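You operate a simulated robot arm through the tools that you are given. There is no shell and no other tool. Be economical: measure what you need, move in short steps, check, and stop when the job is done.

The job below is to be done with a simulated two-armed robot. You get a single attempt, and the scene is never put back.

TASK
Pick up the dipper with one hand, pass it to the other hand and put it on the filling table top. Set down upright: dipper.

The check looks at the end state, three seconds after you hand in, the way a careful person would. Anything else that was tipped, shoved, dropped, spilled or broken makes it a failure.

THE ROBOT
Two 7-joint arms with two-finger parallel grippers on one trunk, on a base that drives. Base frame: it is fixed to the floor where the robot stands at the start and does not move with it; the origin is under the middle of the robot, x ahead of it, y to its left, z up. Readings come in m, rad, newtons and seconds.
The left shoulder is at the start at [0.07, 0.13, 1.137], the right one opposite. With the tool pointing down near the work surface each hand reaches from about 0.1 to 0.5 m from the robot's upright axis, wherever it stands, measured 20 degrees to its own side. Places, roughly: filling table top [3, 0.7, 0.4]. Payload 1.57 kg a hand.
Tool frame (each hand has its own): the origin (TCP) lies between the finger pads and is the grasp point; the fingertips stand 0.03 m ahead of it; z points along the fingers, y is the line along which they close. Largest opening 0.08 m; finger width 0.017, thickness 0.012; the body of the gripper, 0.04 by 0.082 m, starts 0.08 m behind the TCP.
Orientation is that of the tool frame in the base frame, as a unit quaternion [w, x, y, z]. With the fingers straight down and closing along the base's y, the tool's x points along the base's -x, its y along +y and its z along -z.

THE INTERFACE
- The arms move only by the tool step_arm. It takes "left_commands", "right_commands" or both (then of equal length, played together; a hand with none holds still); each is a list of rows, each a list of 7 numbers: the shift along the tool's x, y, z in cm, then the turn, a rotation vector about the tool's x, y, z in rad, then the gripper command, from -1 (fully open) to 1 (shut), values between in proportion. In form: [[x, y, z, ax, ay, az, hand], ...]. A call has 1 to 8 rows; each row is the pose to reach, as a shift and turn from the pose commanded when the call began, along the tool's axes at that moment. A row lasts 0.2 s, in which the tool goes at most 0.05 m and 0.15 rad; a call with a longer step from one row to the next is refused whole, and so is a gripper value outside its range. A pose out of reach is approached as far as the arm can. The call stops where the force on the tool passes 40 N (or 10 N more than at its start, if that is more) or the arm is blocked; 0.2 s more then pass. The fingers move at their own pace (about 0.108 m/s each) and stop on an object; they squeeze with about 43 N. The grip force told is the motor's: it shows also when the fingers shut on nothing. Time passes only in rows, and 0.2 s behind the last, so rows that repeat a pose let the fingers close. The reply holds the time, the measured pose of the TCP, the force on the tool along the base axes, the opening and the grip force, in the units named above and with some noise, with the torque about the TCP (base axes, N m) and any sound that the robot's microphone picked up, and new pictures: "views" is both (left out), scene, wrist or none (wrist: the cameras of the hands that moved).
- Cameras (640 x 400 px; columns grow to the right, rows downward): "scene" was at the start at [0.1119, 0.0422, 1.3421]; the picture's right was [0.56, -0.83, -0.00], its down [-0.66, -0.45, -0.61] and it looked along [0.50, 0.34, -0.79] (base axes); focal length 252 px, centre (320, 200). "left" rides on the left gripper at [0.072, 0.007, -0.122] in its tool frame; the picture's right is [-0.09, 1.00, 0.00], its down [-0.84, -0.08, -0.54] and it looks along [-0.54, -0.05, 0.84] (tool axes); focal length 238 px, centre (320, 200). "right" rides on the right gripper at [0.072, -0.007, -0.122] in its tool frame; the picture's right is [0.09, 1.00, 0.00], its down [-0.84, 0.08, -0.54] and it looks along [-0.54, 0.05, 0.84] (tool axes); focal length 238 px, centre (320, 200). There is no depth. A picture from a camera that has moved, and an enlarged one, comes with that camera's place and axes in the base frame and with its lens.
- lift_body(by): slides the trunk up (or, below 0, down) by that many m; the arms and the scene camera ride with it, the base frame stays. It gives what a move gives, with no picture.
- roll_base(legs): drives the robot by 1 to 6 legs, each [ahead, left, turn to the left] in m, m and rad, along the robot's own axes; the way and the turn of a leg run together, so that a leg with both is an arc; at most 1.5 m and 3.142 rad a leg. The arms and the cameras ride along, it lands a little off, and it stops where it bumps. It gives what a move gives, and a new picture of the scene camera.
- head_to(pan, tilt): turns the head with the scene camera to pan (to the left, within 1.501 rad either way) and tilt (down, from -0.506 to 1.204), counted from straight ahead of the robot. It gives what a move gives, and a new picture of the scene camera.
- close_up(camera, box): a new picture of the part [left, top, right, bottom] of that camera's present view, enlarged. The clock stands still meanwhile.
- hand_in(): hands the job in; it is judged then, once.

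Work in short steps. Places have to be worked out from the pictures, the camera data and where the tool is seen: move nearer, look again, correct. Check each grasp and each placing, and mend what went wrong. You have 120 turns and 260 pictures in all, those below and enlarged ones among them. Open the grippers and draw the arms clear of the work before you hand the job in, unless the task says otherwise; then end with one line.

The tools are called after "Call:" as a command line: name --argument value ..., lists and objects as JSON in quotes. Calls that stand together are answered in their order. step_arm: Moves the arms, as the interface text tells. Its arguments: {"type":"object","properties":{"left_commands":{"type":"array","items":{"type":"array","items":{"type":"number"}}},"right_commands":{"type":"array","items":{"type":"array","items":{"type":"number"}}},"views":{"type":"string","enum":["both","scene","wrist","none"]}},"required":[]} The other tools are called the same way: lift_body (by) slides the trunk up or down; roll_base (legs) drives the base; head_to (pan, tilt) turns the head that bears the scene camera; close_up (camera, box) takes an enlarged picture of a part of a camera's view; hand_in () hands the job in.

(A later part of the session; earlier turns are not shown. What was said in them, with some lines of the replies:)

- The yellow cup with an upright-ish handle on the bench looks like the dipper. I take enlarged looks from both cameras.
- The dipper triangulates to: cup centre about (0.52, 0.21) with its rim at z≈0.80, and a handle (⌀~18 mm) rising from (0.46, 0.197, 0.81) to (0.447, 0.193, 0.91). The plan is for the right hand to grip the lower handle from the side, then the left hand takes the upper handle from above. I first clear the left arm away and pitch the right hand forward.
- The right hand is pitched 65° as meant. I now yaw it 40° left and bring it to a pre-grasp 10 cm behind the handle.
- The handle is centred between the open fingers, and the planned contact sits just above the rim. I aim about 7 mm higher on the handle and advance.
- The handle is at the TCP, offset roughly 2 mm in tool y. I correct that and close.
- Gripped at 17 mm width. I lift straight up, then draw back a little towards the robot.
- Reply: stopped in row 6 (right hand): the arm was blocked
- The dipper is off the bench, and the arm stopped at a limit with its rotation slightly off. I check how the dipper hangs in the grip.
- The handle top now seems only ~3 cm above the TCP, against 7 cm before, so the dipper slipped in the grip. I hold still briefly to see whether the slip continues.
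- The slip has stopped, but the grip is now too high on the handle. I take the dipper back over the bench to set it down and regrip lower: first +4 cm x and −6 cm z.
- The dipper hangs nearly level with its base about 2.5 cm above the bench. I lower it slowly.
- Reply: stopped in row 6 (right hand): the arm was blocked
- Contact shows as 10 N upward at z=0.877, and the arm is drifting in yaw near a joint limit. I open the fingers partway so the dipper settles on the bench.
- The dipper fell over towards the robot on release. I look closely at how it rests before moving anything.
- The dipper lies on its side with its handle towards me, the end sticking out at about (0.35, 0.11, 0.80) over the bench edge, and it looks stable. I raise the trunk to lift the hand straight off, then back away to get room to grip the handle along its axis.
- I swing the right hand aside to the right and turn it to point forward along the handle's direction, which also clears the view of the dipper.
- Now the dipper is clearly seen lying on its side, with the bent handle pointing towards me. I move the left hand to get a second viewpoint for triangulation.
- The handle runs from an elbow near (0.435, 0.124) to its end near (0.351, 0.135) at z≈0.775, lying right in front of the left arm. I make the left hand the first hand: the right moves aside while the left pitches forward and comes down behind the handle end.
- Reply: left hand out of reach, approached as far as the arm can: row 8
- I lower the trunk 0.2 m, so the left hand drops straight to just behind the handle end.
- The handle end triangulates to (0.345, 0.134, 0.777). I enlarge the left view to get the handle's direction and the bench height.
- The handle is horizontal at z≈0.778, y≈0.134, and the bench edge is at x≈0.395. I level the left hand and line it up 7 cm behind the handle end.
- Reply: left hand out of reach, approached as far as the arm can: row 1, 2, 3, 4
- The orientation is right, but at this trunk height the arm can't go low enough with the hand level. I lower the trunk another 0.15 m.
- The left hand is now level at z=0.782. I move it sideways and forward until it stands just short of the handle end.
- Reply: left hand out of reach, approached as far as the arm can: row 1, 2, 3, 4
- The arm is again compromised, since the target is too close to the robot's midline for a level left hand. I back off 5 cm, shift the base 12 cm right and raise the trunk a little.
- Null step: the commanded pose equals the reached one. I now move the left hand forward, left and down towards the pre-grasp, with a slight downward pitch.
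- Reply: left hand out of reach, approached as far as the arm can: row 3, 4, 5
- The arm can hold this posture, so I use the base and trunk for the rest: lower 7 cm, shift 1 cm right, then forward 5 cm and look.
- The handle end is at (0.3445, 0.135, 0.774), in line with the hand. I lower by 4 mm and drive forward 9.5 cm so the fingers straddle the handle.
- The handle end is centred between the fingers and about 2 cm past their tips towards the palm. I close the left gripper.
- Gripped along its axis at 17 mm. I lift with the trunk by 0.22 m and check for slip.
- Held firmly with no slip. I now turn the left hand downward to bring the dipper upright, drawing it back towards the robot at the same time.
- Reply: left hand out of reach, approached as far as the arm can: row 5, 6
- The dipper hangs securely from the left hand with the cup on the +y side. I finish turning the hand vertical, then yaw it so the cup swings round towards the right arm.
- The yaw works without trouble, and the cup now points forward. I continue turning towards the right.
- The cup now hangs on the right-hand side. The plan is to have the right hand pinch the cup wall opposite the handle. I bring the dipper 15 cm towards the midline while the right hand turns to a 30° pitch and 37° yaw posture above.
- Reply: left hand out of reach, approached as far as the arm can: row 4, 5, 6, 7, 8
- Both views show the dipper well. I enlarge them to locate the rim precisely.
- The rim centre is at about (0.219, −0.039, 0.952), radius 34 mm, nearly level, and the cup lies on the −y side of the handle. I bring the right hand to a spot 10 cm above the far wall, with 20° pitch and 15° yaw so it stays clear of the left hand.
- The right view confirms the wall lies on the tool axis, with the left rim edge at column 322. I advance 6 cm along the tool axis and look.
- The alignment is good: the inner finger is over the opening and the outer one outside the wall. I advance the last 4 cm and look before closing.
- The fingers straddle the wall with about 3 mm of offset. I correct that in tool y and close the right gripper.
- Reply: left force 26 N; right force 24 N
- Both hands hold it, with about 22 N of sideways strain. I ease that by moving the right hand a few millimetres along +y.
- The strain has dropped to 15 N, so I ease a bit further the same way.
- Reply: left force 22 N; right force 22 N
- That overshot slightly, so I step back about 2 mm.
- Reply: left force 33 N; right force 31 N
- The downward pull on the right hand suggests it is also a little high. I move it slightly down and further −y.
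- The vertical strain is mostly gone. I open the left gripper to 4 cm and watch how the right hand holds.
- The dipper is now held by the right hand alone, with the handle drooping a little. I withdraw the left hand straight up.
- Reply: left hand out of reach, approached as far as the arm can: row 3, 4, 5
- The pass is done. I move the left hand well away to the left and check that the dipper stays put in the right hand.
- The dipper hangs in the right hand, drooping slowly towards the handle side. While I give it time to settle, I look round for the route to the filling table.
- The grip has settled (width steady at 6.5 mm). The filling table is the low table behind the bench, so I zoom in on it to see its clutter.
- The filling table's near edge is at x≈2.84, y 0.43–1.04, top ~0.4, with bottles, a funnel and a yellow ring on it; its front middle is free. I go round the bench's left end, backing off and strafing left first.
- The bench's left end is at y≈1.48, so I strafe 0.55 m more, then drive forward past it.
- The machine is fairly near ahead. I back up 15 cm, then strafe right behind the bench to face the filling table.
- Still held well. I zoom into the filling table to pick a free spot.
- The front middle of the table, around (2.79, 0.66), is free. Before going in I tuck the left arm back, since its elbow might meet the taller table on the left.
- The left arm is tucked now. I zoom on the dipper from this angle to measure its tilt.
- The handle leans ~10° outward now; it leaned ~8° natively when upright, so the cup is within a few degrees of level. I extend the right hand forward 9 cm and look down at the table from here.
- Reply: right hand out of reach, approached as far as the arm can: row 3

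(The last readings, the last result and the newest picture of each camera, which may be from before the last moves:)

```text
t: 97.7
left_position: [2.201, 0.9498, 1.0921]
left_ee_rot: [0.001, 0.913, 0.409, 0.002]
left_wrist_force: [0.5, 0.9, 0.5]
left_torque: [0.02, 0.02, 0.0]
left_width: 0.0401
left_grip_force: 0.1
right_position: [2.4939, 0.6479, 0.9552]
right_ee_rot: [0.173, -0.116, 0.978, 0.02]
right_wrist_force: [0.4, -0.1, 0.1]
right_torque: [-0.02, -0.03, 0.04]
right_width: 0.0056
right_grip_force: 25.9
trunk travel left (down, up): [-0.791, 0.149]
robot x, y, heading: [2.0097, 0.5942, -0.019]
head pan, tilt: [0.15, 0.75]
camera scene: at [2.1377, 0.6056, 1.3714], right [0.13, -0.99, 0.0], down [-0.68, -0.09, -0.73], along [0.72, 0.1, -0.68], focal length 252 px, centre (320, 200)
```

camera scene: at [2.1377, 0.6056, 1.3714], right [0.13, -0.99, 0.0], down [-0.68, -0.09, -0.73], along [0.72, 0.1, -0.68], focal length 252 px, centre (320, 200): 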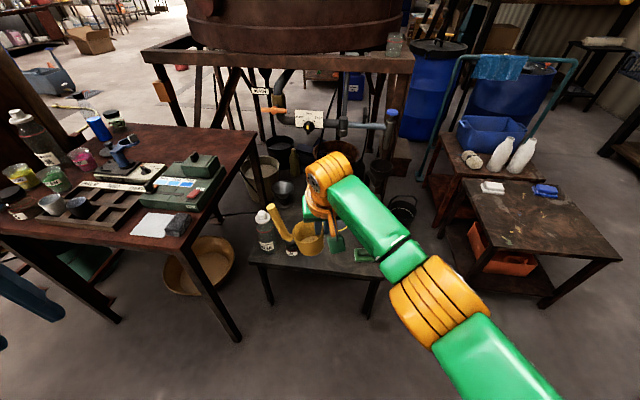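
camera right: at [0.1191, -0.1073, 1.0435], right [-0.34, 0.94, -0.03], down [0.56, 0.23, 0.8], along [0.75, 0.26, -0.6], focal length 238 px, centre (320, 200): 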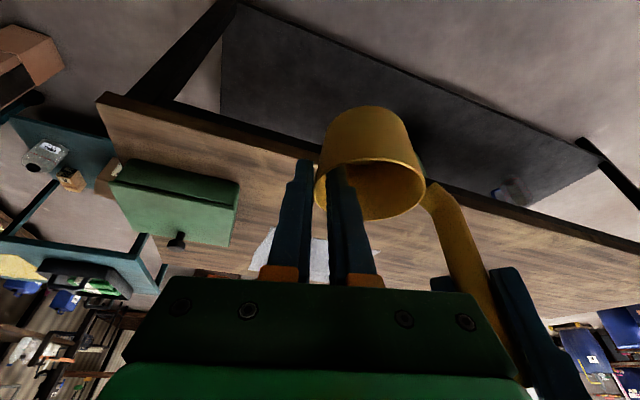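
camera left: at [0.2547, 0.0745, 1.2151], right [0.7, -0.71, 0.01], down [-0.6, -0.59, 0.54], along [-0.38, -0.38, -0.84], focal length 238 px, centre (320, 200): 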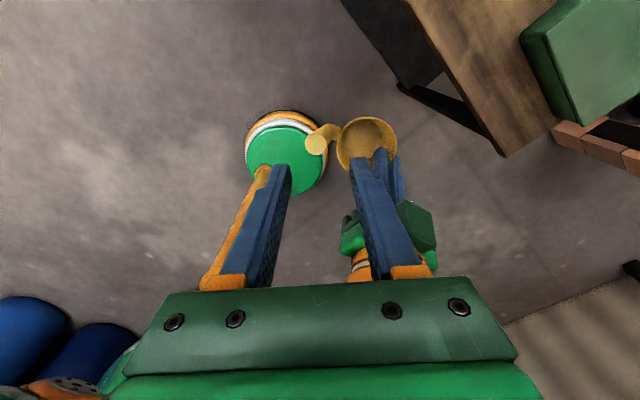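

The view agrees with a table top near z≈0.44 and its near edge at x≈2.695. The taller table's corner at (2.55, 1.06) is close to where my left hand will pass, so I move that hand inward first.

Call:
step_arm --left_commands '[[-2.7, 1.8, 0, 0, 0, 0, 0], [-5.5, 3.6, 0, 0, 0, 0, 0], [-8.2, 5.4, 0, 0, 0, 0, 0], [-11, 7.2, 0, 0, 0, 0, 0]]' --views "none"

Call:
lift_body --by -0.3

Call:
head_to --pan 0.3 --tilt 0.7

```text
t: 98.7
left_position: [2.1804, 0.8152, 1.091]
left_ee_rot: [0.001, 0.912, 0.41, 0.002]
left_wrist_force: [-0.1, -0.2, 0.0]
left_torque: [0.08, 0.0, 0.01]
left_width: 0.0402
left_grip_force: 0.0
right_position: [2.493, 0.6459, 0.954]
right_ee_rot: [0.173, -0.117, 0.978, 0.021]
right_wrist_force: [0.3, -0.5, 0.3]
right_torque: [-0.01, -0.03, 0.03]
right_width: 0.0054
right_grip_force: 25.9
trunk travel left (down, up): [-0.791, 0.149]
robot x, y, heading: [2.0044, 0.5946, -0.015]
head pan, tilt: [0.15, 0.75]
```

```text
t: 101.7
left_position: [2.181, 0.8173, 0.7925]
left_ee_rot: [0.001, 0.913, 0.408, 0.001]
left_wrist_force: [0.1, -0.8, -0.6]
left_torque: [-0.02, 0.01, 0.05]
left_width: 0.0399
left_grip_force: 0.0
right_position: [2.4944, 0.6471, 0.6549]
right_ee_rot: [0.172, -0.116, 0.978, 0.02]
right_wrist_force: [0.9, 0.0, 0.0]
right_torque: [-0.02, -0.05, -0.02]
right_width: 0.0053
right_grip_force: 25.5
trunk travel left (down, up): [-0.491, 0.449]
robot x, y, heading: [2.0073, 0.5955, -0.016]
head pan, tilt: [0.15, 0.75]
```

```text
t: 102.4
left_position: [2.1825, 0.8175, 0.7912]
left_ee_rot: [0.001, 0.913, 0.408, 0.001]
left_wrist_force: [0.6, -0.6, -0.3]
left_torque: [0.0, 0.0, 0.0]
left_width: 0.0403
left_grip_force: 0.0
right_position: [2.4936, 0.6476, 0.6553]
right_ee_rot: [0.173, -0.117, 0.978, 0.021]
right_wrist_force: [-0.1, -0.6, 0.1]
right_torque: [-0.05, -0.03, 0.01]
right_width: 0.0054
right_grip_force: 26.1
trunk travel left (down, up): [-0.491, 0.449]
robot x, y, heading: [2.0079, 0.5948, -0.02]
head pan, tilt: [0.3, 0.7]
camera scene: at [2.1372, 0.618, 1.0756], right [0.28, -0.96, 0.0], down [-0.62, -0.18, -0.76], along [0.73, 0.21, -0.64], focal length 252 px, centre (320, 200)
```

scene: 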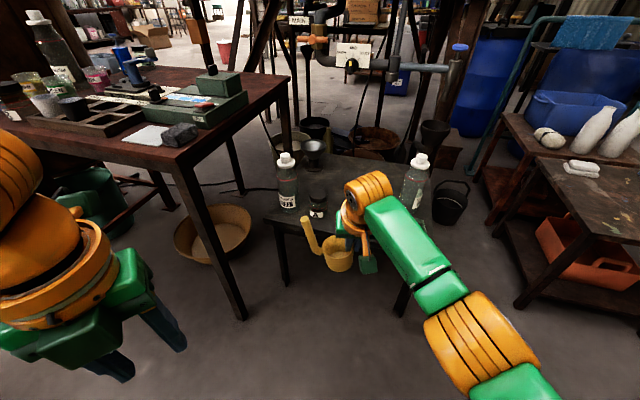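

The way is clear at this height, so I drive forward 0.27 m with a small right shift and heading correction.

Call:
roll_base --legs '[[0.27, -0.02, 0.015]]'

Call:
close_up --camera "scene" --box '[230, 160, 430, 310]'

Call:
close_up --camera "right" --box '[0, 0, 640, 400]'

```text
t: 104.3
left_position: [2.4495, 0.7962, 0.7921]
left_ee_rot: [0.002, 0.911, 0.412, 0.001]
left_wrist_force: [-0.1, -0.1, 0.2]
left_torque: [-0.04, -0.01, 0.02]
left_width: 0.04
left_grip_force: 0.1
right_position: [2.7617, 0.6295, 0.6541]
right_ee_rot: [0.173, -0.122, 0.977, 0.021]
right_wrist_force: [-0.2, 0.2, -0.4]
right_torque: [-0.01, 0.01, -0.01]
right_width: 0.0053
right_grip_force: 25.3
trunk travel left (down, up): [-0.491, 0.449]
robot x, y, heading: [2.2725, 0.5707, -0.011]
head pan, tilt: [0.3, 0.7]
camera scene: at [2.4063, 0.5957, 1.0755], right [0.29, -0.96, 0.0], down [-0.62, -0.19, -0.76], along [0.73, 0.22, -0.64], focal length 252 px, centre (320, 200)
```

scene: 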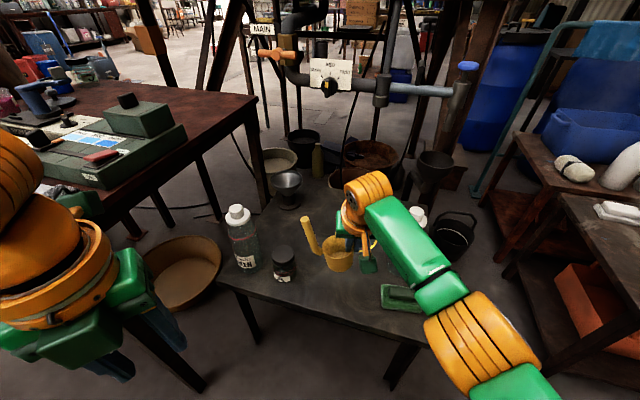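

```text
2.67 times, centred on (330, 235) of scene
camera zoom: at [2.4063, 0.5957, 1.0755], right [0.29, -0.96, 0.0], down [-0.62, -0.19, -0.76], along [0.73, 0.22, -0.64], focal length 671 px, centre (293, 107)
```

zoom: 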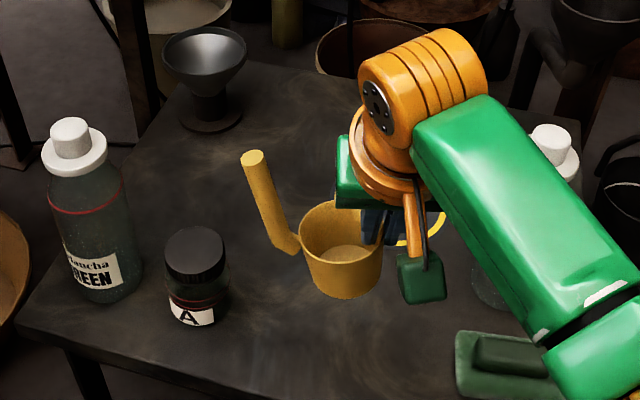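

```text
1.00 times, centred on (320, 200) of right (not enlarged: the box is as wide or as high as the picture)
camera zoom: at [2.6571, 0.596, 0.7441], right [-0.33, 0.94, -0.03], down [0.56, 0.22, 0.8], along [0.76, 0.24, -0.61], focal length 238 px, centre (320, 200)
```

zoom: 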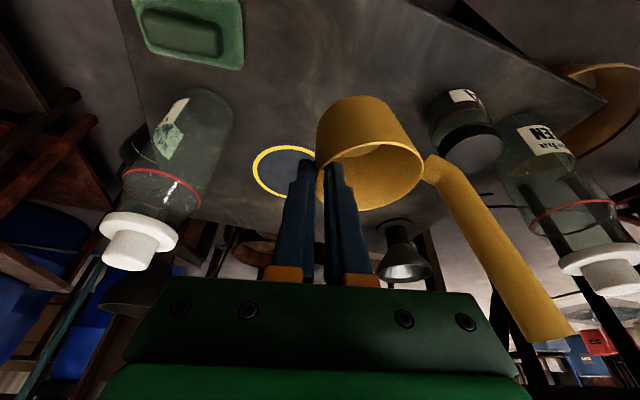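

The spot below is free. I go 3 cm further for edge margin, then lower the trunk 10 cm.

Call:
roll_base --legs '[[0.03, 0, 0.01]]'

Call:
lift_body --by -0.1

Call:
close_up --camera "scene" --box '[230, 160, 430, 310]'

Call:
close_up --camera "right" --box '[200, 0, 600, 300]'

```text
t: 105.2
left_position: [2.4765, 0.7984, 0.792]
left_ee_rot: [0.001, 0.909, 0.418, 0.002]
left_wrist_force: [-0.4, 0.9, 0.0]
left_torque: [-0.01, 0.05, 0.03]
left_width: 0.0402
left_grip_force: 0.1
right_position: [2.7911, 0.6349, 0.6543]
right_ee_rot: [0.173, -0.127, 0.977, 0.022]
right_wrist_force: [-0.3, -0.3, 0.1]
right_torque: [-0.02, 0.03, 0.0]
right_width: 0.0054
right_grip_force: 25.6
trunk travel left (down, up): [-0.491, 0.449]
robot x, y, heading: [2.306, 0.5703, 0.001]
head pan, tilt: [0.3, 0.7]
camera scene: at [2.4357, 0.5969, 1.0756], right [0.3, -0.95, 0.0], down [-0.61, -0.19, -0.76], along [0.73, 0.23, -0.64], focal length 252 px, centre (320, 200)
```

scene: 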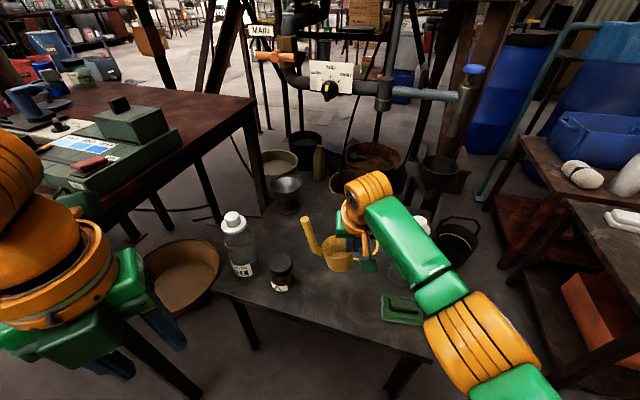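

```text
t: 106.5
left_position: [2.4756, 0.7974, 0.6917]
left_ee_rot: [0.001, 0.909, 0.417, 0.002]
left_wrist_force: [0.7, -0.8, 0.2]
left_torque: [-0.02, 0.01, 0.04]
left_width: 0.0401
left_grip_force: 0.1
right_position: [2.7911, 0.6333, 0.5549]
right_ee_rot: [0.172, -0.126, 0.977, 0.022]
right_wrist_force: [0.0, 0.1, 0.2]
right_torque: [-0.03, -0.02, -0.03]
right_width: 0.0051
right_grip_force: 25.7
trunk travel left (down, up): [-0.391, 0.549]
robot x, y, heading: [2.3034, 0.571, 0.004]
head pan, tilt: [0.3, 0.7]
```

```text
2.67 times, centred on (330, 235) of scene
camera zoom: at [2.4356, 0.5969, 0.9756], right [0.3, -0.95, 0.0], down [-0.61, -0.19, -0.76], along [0.73, 0.23, -0.64], focal length 671 px, centre (293, 107)
```

zoom: 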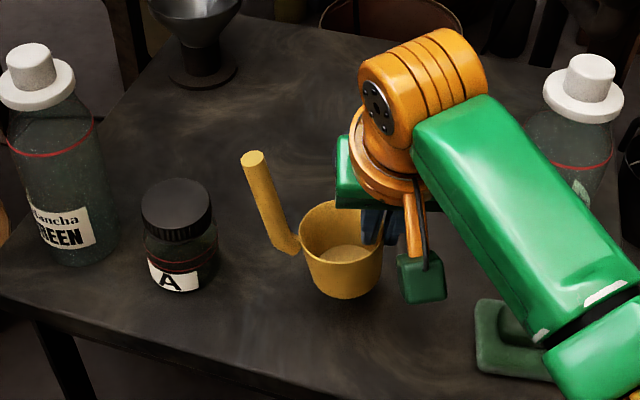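

```text
1.33 times, centred on (400, 150) of right
camera zoom: at [2.6865, 0.5998, 0.6442], right [-0.34, 0.94, -0.03], down [0.56, 0.23, 0.8], along [0.76, 0.25, -0.61], focal length 318 px, centre (213, 267)
```

zoom: 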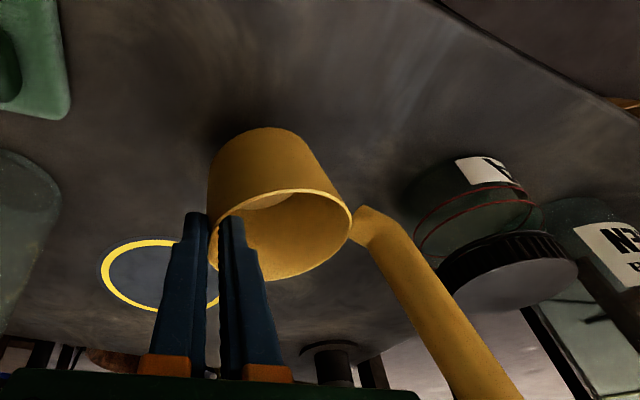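

The handle leans ~11° and the cup silhouette suggests ~4–6° of droop to the handle side. I correct 0.07 rad about the tangential axis and lower 3 cm.

Call:
step_arm --right_commands '[[0, 0, 0, -0.066, 0, 0.024, 1], [0.34, 0, 0.94, -0.066, 0, 0.024, 1], [0.68, 0, 1.88, -0.066, 0, 0.024, 1], [1.03, 0, 2.82, -0.066, 0, 0.024, 1]]' --views "none"

Call:
close_up --camera "scene" --box '[280, 190, 400, 290]'

Call:
close_up --camera "right" --box '[200, 0, 600, 300]'

```text
t: 107.5
left_position: [2.4765, 0.7977, 0.6923]
left_ee_rot: [0.001, 0.909, 0.417, 0.002]
left_wrist_force: [-0.1, -0.1, 0.4]
left_torque: [-0.02, 0.02, -0.01]
left_width: 0.04
left_grip_force: 0.1
right_position: [2.7909, 0.6342, 0.5236]
right_ee_rot: [0.168, -0.121, 0.977, 0.057]
right_wrist_force: [0.2, -0.3, 0.5]
right_torque: [-0.05, -0.01, 0.02]
right_width: 0.0049
right_grip_force: 25.3
trunk travel left (down, up): [-0.391, 0.549]
robot x, y, heading: [2.304, 0.5714, 0.008]
head pan, tilt: [0.3, 0.7]
```

```text
4.00 times, centred on (340, 240) of scene
camera zoom: at [2.4358, 0.5969, 0.9756], right [0.3, -0.95, 0.0], down [-0.61, -0.19, -0.76], along [0.73, 0.23, -0.64], focal length 1007 px, centre (240, 40)
```

zoom: 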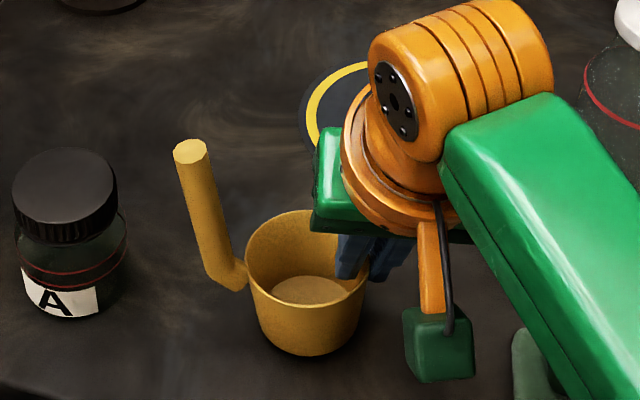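

```text
1.33 times, centred on (400, 150) of right
camera zoom: at [2.6879, 0.594, 0.6137], right [-0.34, 0.94, 0.04], down [0.58, 0.17, 0.8], along [0.74, 0.29, -0.6], focal length 318 px, centre (213, 267)
```

zoom: 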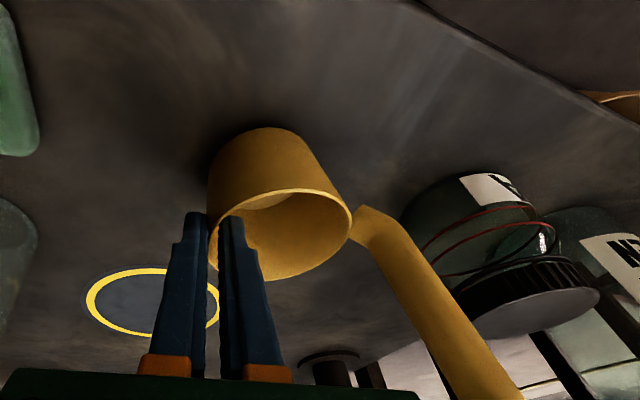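

The estimates now average near level. I lower in small steps, watching the wrist force for contact.

Call:
step_arm --right_commands '[[0.17, -0.035, 0.47, 0, 0, 0, 1], [0.34, -0.07, 0.94, 0, 0, 0, 1], [0.43, -0.09, 1.17, 0, 0, 0, 1]]' --views "none"

```text
t: 108.3
left_position: [2.4752, 0.7972, 0.6921]
left_ee_rot: [0.001, 0.908, 0.418, 0.004]
left_wrist_force: [0.8, 0.2, 0.3]
left_torque: [0.02, 0.02, -0.01]
left_width: 0.04
left_grip_force: 0.1
right_position: [2.7901, 0.6323, 0.5142]
right_ee_rot: [0.169, -0.12, 0.977, 0.057]
right_wrist_force: [-0.1, -2.3, 12.3]
right_torque: [0.28, -0.3, -0.11]
right_width: 0.0044
right_grip_force: 24.4
trunk travel left (down, up): [-0.391, 0.549]
robot x, y, heading: [2.3003, 0.573, 0.008]
head pan, tilt: [0.3, 0.7]
```

Contact at 12 N. The torque puts the contact centred radially but ~2.4 cm towards the far side, so the far side is slightly low. I pitch up by 0.03 rad and re-read.

Call:
step_arm --right_commands '[[0, 0, 0, 0, -0.03, 0, 1], [0, 0, 0, 0, -0.03, 0, 1]]' --views "none"

```text
t: 108.9
left_position: [2.4744, 0.7975, 0.6919]
left_ee_rot: [0.001, 0.908, 0.418, 0.003]
left_wrist_force: [-0.4, 0.6, 0.8]
left_torque: [0.0, 0.01, 0.0]
left_width: 0.0399
left_grip_force: 0.1
right_position: [2.7891, 0.6342, 0.5138]
right_ee_rot: [0.183, -0.12, 0.974, 0.058]
right_wrist_force: [-3.8, -0.7, 9.1]
right_torque: [0.1, 0.42, 0.09]
right_width: 0.0035
right_grip_force: 23.6
trunk travel left (down, up): [-0.391, 0.549]
robot x, y, heading: [2.3064, 0.5697, 0.002]
head pan, tilt: [0.3, 0.7]
```

The contact moved to the near side, so level lies about halfway. I go back by 0.014 rad.

Call:
step_arm --right_commands '[[0, 0, 0, 0, 0.014, 0, 1], [0, 0, 0, 0, 0.014, 0, 1]]' --views "wrist"

Call:
close_up --camera "scene" --box '[280, 190, 400, 290]'

```text
t: 109.5
left_position: [2.4757, 0.7974, 0.6919]
left_ee_rot: [0.002, 0.908, 0.418, 0.003]
left_wrist_force: [-0.3, -0.4, -0.3]
left_torque: [0.0, 0.01, 0.01]
left_width: 0.0401
left_grip_force: 0.1
right_position: [2.7897, 0.6333, 0.5149]
right_ee_rot: [0.176, -0.121, 0.975, 0.058]
right_wrist_force: [1.1, 1.4, 8.8]
right_torque: [0.45, -0.29, 0.0]
right_width: 0.0032
right_grip_force: 25.4
trunk travel left (down, up): [-0.391, 0.549]
robot x, y, heading: [2.2997, 0.5695, 0.004]
head pan, tilt: [0.3, 0.7]
camera right: at [2.6852, 0.5934, 0.6005], right [-0.34, 0.94, 0.04], down [0.56, 0.17, 0.81], along [0.76, 0.29, -0.58], focal length 238 px, centre (320, 200)
```

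right: 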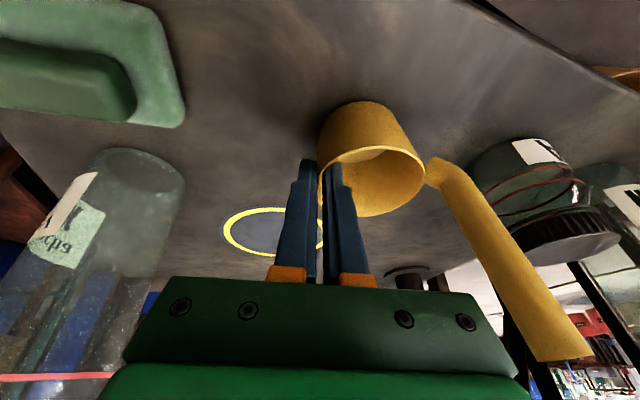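

```text
4.00 times, centred on (340, 240) of scene
camera zoom: at [2.4339, 0.5969, 0.9759], right [0.3, -0.95, 0.0], down [-0.61, -0.19, -0.77], along [0.73, 0.23, -0.64], focal length 1007 px, centre (240, 40)
```

zoom: 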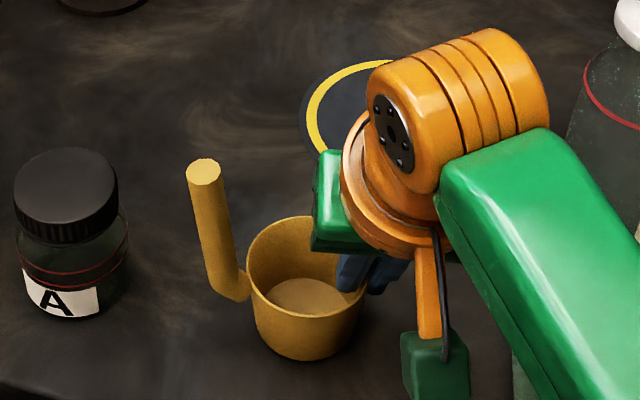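

The base sits flush within about a degree. I open the right gripper gently to ~3 cm and check that the dipper stands.

Call:
step_arm --right_commands '[[0, 0, 0, 0, 0, 0, 0.9], [0, 0, 0, 0, 0, 0, 0.75], [0, 0, 0, 0, 0, 0, 0.55], [0, 0, 0, 0, 0, 0, 0.4], [0, 0, 0, 0, 0, 0, 0.4]]' --views "wrist"

Call:
close_up --camera "scene" --box '[280, 190, 400, 290]'

```text
t: 110.7
left_position: [2.4771, 0.7978, 0.6928]
left_ee_rot: [0.001, 0.909, 0.417, 0.002]
left_wrist_force: [-0.1, 0.0, 0.2]
left_torque: [0.03, -0.02, 0.0]
left_width: 0.0402
left_grip_force: 0.0
right_position: [2.7901, 0.6337, 0.5127]
right_ee_rot: [0.177, -0.12, 0.975, 0.057]
right_wrist_force: [0.8, 0.2, 0.9]
right_torque: [0.03, -0.01, 0.0]
right_width: 0.0239
right_grip_force: 0.0
trunk travel left (down, up): [-0.391, 0.549]
robot x, y, heading: [2.3035, 0.5726, 0.007]
head pan, tilt: [0.3, 0.7]
camera right: at [2.686, 0.5932, 0.5997], right [-0.34, 0.94, 0.04], down [0.56, 0.17, 0.81], along [0.75, 0.29, -0.59], focal length 238 px, centre (320, 200)
```

right: 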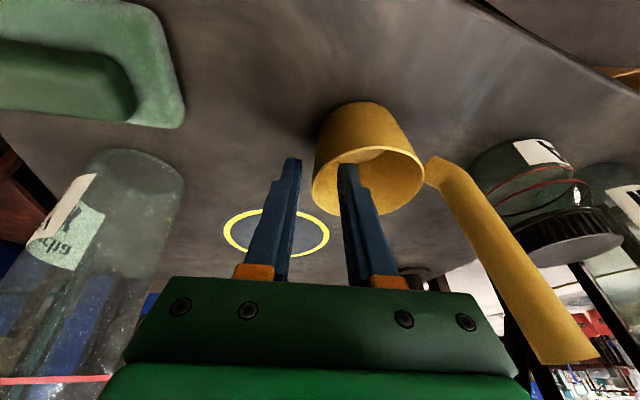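

```text
4.00 times, centred on (340, 240) of scene
camera zoom: at [2.4356, 0.5969, 0.9756], right [0.3, -0.95, 0.0], down [-0.61, -0.19, -0.76], along [0.73, 0.23, -0.64], focal length 1007 px, centre (240, 40)
```

zoom: 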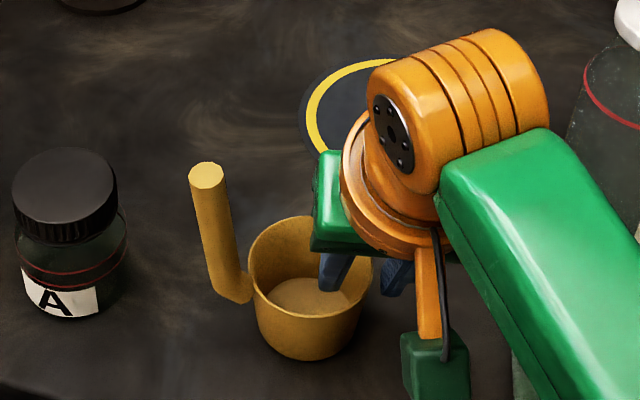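

It stands by itself with the forces at zero. I withdraw the right hand along its own axis.

Call:
step_arm --right_commands '[[0, 0, -1, 0, 0, 0, 0.4], [0, 0, -2.5, 0, 0, 0, 0.4], [0, 0, -4.5, 0, 0, 0, 0.4], [0, 0, -7, 0, 0, 0, 0.4], [0, 0, -10, 0, 0, 0, 0.4]]' --views "wrist"

Call:
close_up --camera "scene" --box '[280, 190, 400, 290]'

```text
t: 111.9
left_position: [2.4764, 0.7974, 0.691]
left_ee_rot: [0.001, 0.908, 0.418, 0.003]
left_wrist_force: [-0.8, 0.0, -0.2]
left_torque: [-0.01, 0.04, -0.05]
left_width: 0.0399
left_grip_force: 0.1
right_position: [2.7573, 0.6173, 0.6045]
right_ee_rot: [0.176, -0.12, 0.975, 0.058]
right_wrist_force: [-0.5, 0.8, 0.4]
right_torque: [0.03, 0.0, -0.02]
right_width: 0.0239
right_grip_force: 0.0
trunk travel left (down, up): [-0.391, 0.549]
robot x, y, heading: [2.3015, 0.5721, 0.006]
head pan, tilt: [0.3, 0.7]
camera right: at [2.6533, 0.5772, 0.6917], right [-0.34, 0.94, 0.04], down [0.56, 0.17, 0.81], along [0.75, 0.29, -0.59], focal length 238 px, centre (320, 200)
```

right: 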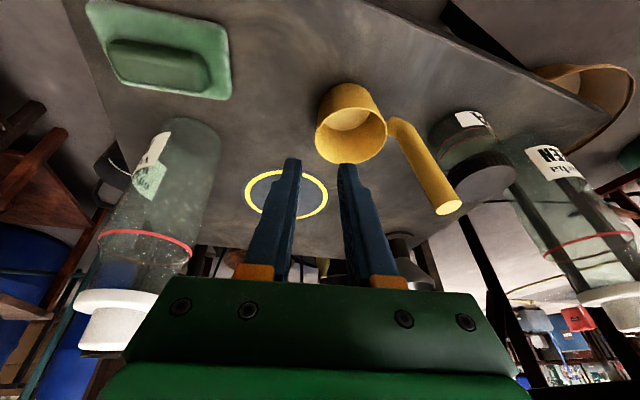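

```text
4.00 times, centred on (340, 240) of scene
camera zoom: at [2.4353, 0.5969, 0.9756], right [0.3, -0.95, 0.0], down [-0.61, -0.19, -0.77], along [0.73, 0.23, -0.64], focal length 1007 px, centre (240, 40)
```

zoom: 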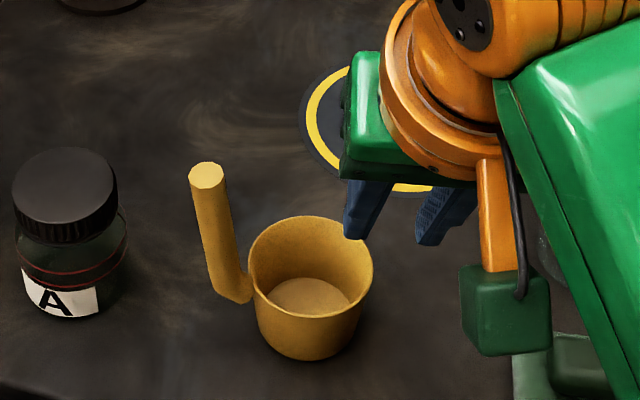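

The dipper stands upright and unmoved on the table. I raise the trunk straight up, back away, and open both grippers.

Call:
lift_body --by 0.25

Call:
roll_base --legs '[[-0.35, 0, 0]]'

Call:
step_arm --left_commands '[[0, 0, 0, 0, 0, 0, -1], [0, 0, 0, 0, 0, 0, -1]]' --right_commands '[[0, 0, 0, 0, 0, 0, -1], [0, 0, 0, 0, 0, 0, -1]]' --views "none"

Call:
close_up --camera "scene" --box '[230, 110, 430, 260]'

```text
t: 114.5
left_position: [2.4766, 0.7984, 0.9415]
left_ee_rot: [0.0, 0.908, 0.418, 0.003]
left_wrist_force: [0.0, 0.7, 0.2]
left_torque: [-0.03, -0.02, 0.0]
left_width: 0.04
left_grip_force: 0.1
right_position: [2.7593, 0.6163, 0.8539]
right_ee_rot: [0.176, -0.121, 0.975, 0.058]
right_wrist_force: [0.1, 0.4, 0.0]
right_torque: [0.02, 0.02, 0.0]
right_width: 0.0243
right_grip_force: 0.1
trunk travel left (down, up): [-0.641, 0.299]
robot x, y, heading: [2.2974, 0.5717, 0.009]
head pan, tilt: [0.3, 0.7]
```

```text
t: 116.8
left_position: [2.1217, 0.7961, 0.942]
left_ee_rot: [0.002, 0.91, 0.415, 0.002]
left_wrist_force: [0.0, 0.0, -0.2]
left_torque: [0.02, 0.01, 0.02]
left_width: 0.0399
left_grip_force: 0.0
right_position: [2.4027, 0.6144, 0.8531]
right_ee_rot: [0.175, -0.118, 0.976, 0.057]
right_wrist_force: [0.7, -0.2, -0.6]
right_torque: [-0.02, -0.01, -0.03]
right_width: 0.0242
right_grip_force: 0.0
trunk travel left (down, up): [-0.641, 0.299]
robot x, y, heading: [1.9485, 0.5693, -0.005]
head pan, tilt: [0.3, 0.7]
camera scene: at [2.0797, 0.5961, 1.2255], right [0.29, -0.96, 0.0], down [-0.62, -0.19, -0.76], along [0.73, 0.22, -0.64], focal length 252 px, centre (320, 200)
```

scene: 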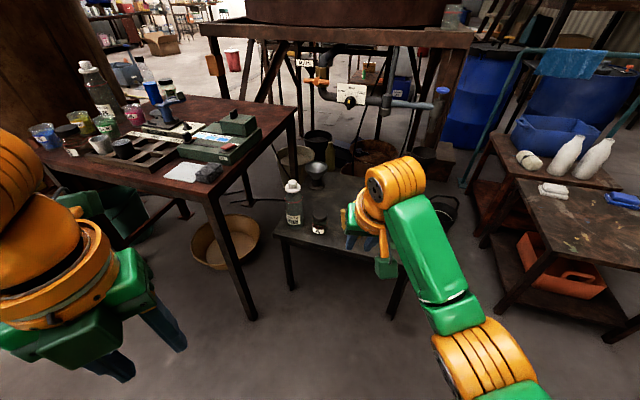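

```text
t: 117.4
left_position: [2.1214, 0.7977, 0.9412]
left_ee_rot: [0.001, 0.91, 0.415, 0.002]
left_wrist_force: [-0.4, -1.0, -0.2]
left_torque: [0.0, 0.0, -0.01]
left_width: 0.08
left_grip_force: 0.0
right_position: [2.4012, 0.6148, 0.8547]
right_ee_rot: [0.176, -0.118, 0.976, 0.057]
right_wrist_force: [0.3, 0.4, 0.0]
right_torque: [0.0, -0.02, 0.01]
right_width: 0.0799
right_grip_force: 0.2
trunk travel left (down, up): [-0.641, 0.299]
robot x, y, heading: [1.9487, 0.5719, 0.002]
head pan, tilt: [0.3, 0.7]
```

```text
2.67 times, centred on (330, 185) of scene
camera zoom: at [2.0791, 0.5961, 1.2256], right [0.29, -0.96, 0.0], down [-0.62, -0.19, -0.76], along [0.73, 0.22, -0.64], focal length 671 px, centre (293, 240)
```

zoom: 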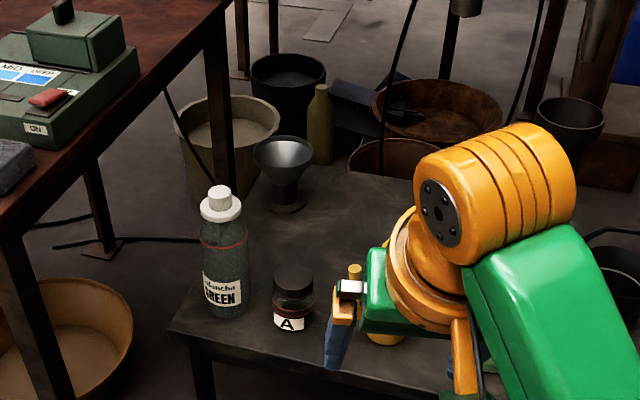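

The right hand hides the dipper from view, so I back off and shift right a little for a clear last look.

Call:
roll_base --legs '[[-0.1, -0.25, 0]]'

Call:
head_to --pan 0.45 --tilt 0.6

Call:
close_up --camera "scene" --box '[200, 100, 440, 260]'

```text
t: 119.3
left_position: [2.0206, 0.5507, 0.9417]
left_ee_rot: [0.002, 0.911, 0.413, 0.001]
left_wrist_force: [-0.1, -0.2, -0.7]
left_torque: [-0.02, -0.02, 0.02]
left_width: 0.0799
left_grip_force: 0.0
right_position: [2.3016, 0.3679, 0.8536]
right_ee_rot: [0.175, -0.115, 0.976, 0.057]
right_wrist_force: [0.2, -0.3, -0.8]
right_torque: [0.01, -0.03, -0.02]
right_width: 0.08
right_grip_force: 0.1
trunk travel left (down, up): [-0.641, 0.299]
robot x, y, heading: [1.8486, 0.3264, -0.009]
head pan, tilt: [0.3, 0.7]
camera scene: at [1.9779, 0.3502, 1.2256], right [0.29, -0.96, 0.0], down [-0.62, -0.19, -0.76], along [0.73, 0.22, -0.64], focal length 252 px, centre (320, 200)
```

scene: 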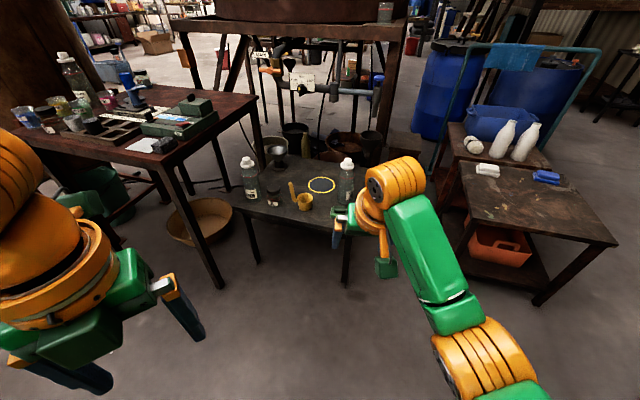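

```text
t: 120.0
left_position: [2.0218, 0.5487, 0.9419]
left_ee_rot: [0.001, 0.91, 0.414, 0.003]
left_wrist_force: [0.0, -0.5, 0.0]
left_torque: [-0.03, -0.01, -0.02]
left_width: 0.0804
left_grip_force: 0.0
right_position: [2.3014, 0.3666, 0.8532]
right_ee_rot: [0.176, -0.115, 0.976, 0.057]
right_wrist_force: [0.3, 0.0, -0.2]
right_torque: [0.04, 0.01, -0.01]
right_width: 0.0801
right_grip_force: 0.1
trunk travel left (down, up): [-0.641, 0.299]
robot x, y, heading: [1.846, 0.324, -0.006]
head pan, tilt: [0.45, 0.6]
camera scene: at [1.9761, 0.3626, 1.2342], right [0.43, -0.9, 0.0], down [-0.51, -0.24, -0.82], along [0.75, 0.35, -0.57], focal length 252 px, centre (320, 200)
```

scene: 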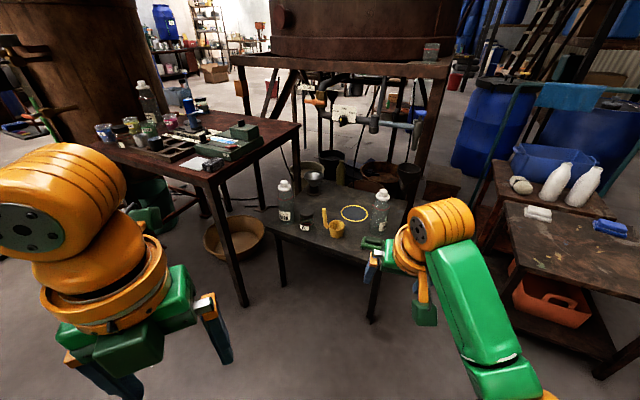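

```text
2.50 times, centred on (320, 180) of scene
camera zoom: at [1.9761, 0.3626, 1.2342], right [0.43, -0.9, 0.0], down [-0.51, -0.24, -0.82], along [0.75, 0.35, -0.57], focal length 629 px, centre (320, 250)
```

zoom: 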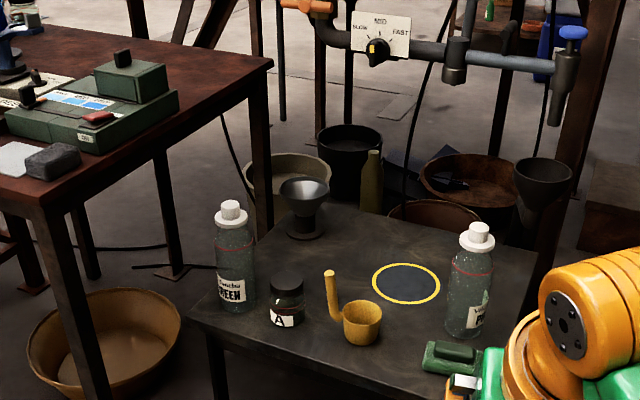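

The dipper stands upright on the filling table with nothing else disturbed. The grippers are open and the arms clear, so I hand in.

Call:
hand_in

```text
The job is handed in.
```

The dipper is standing upright on the filling table top: the left hand picked it up, passed it in the air to the right hand, and the right hand set it down; before that, a first pick-up with the right hand slipped and the dipper tipped over on the bench.
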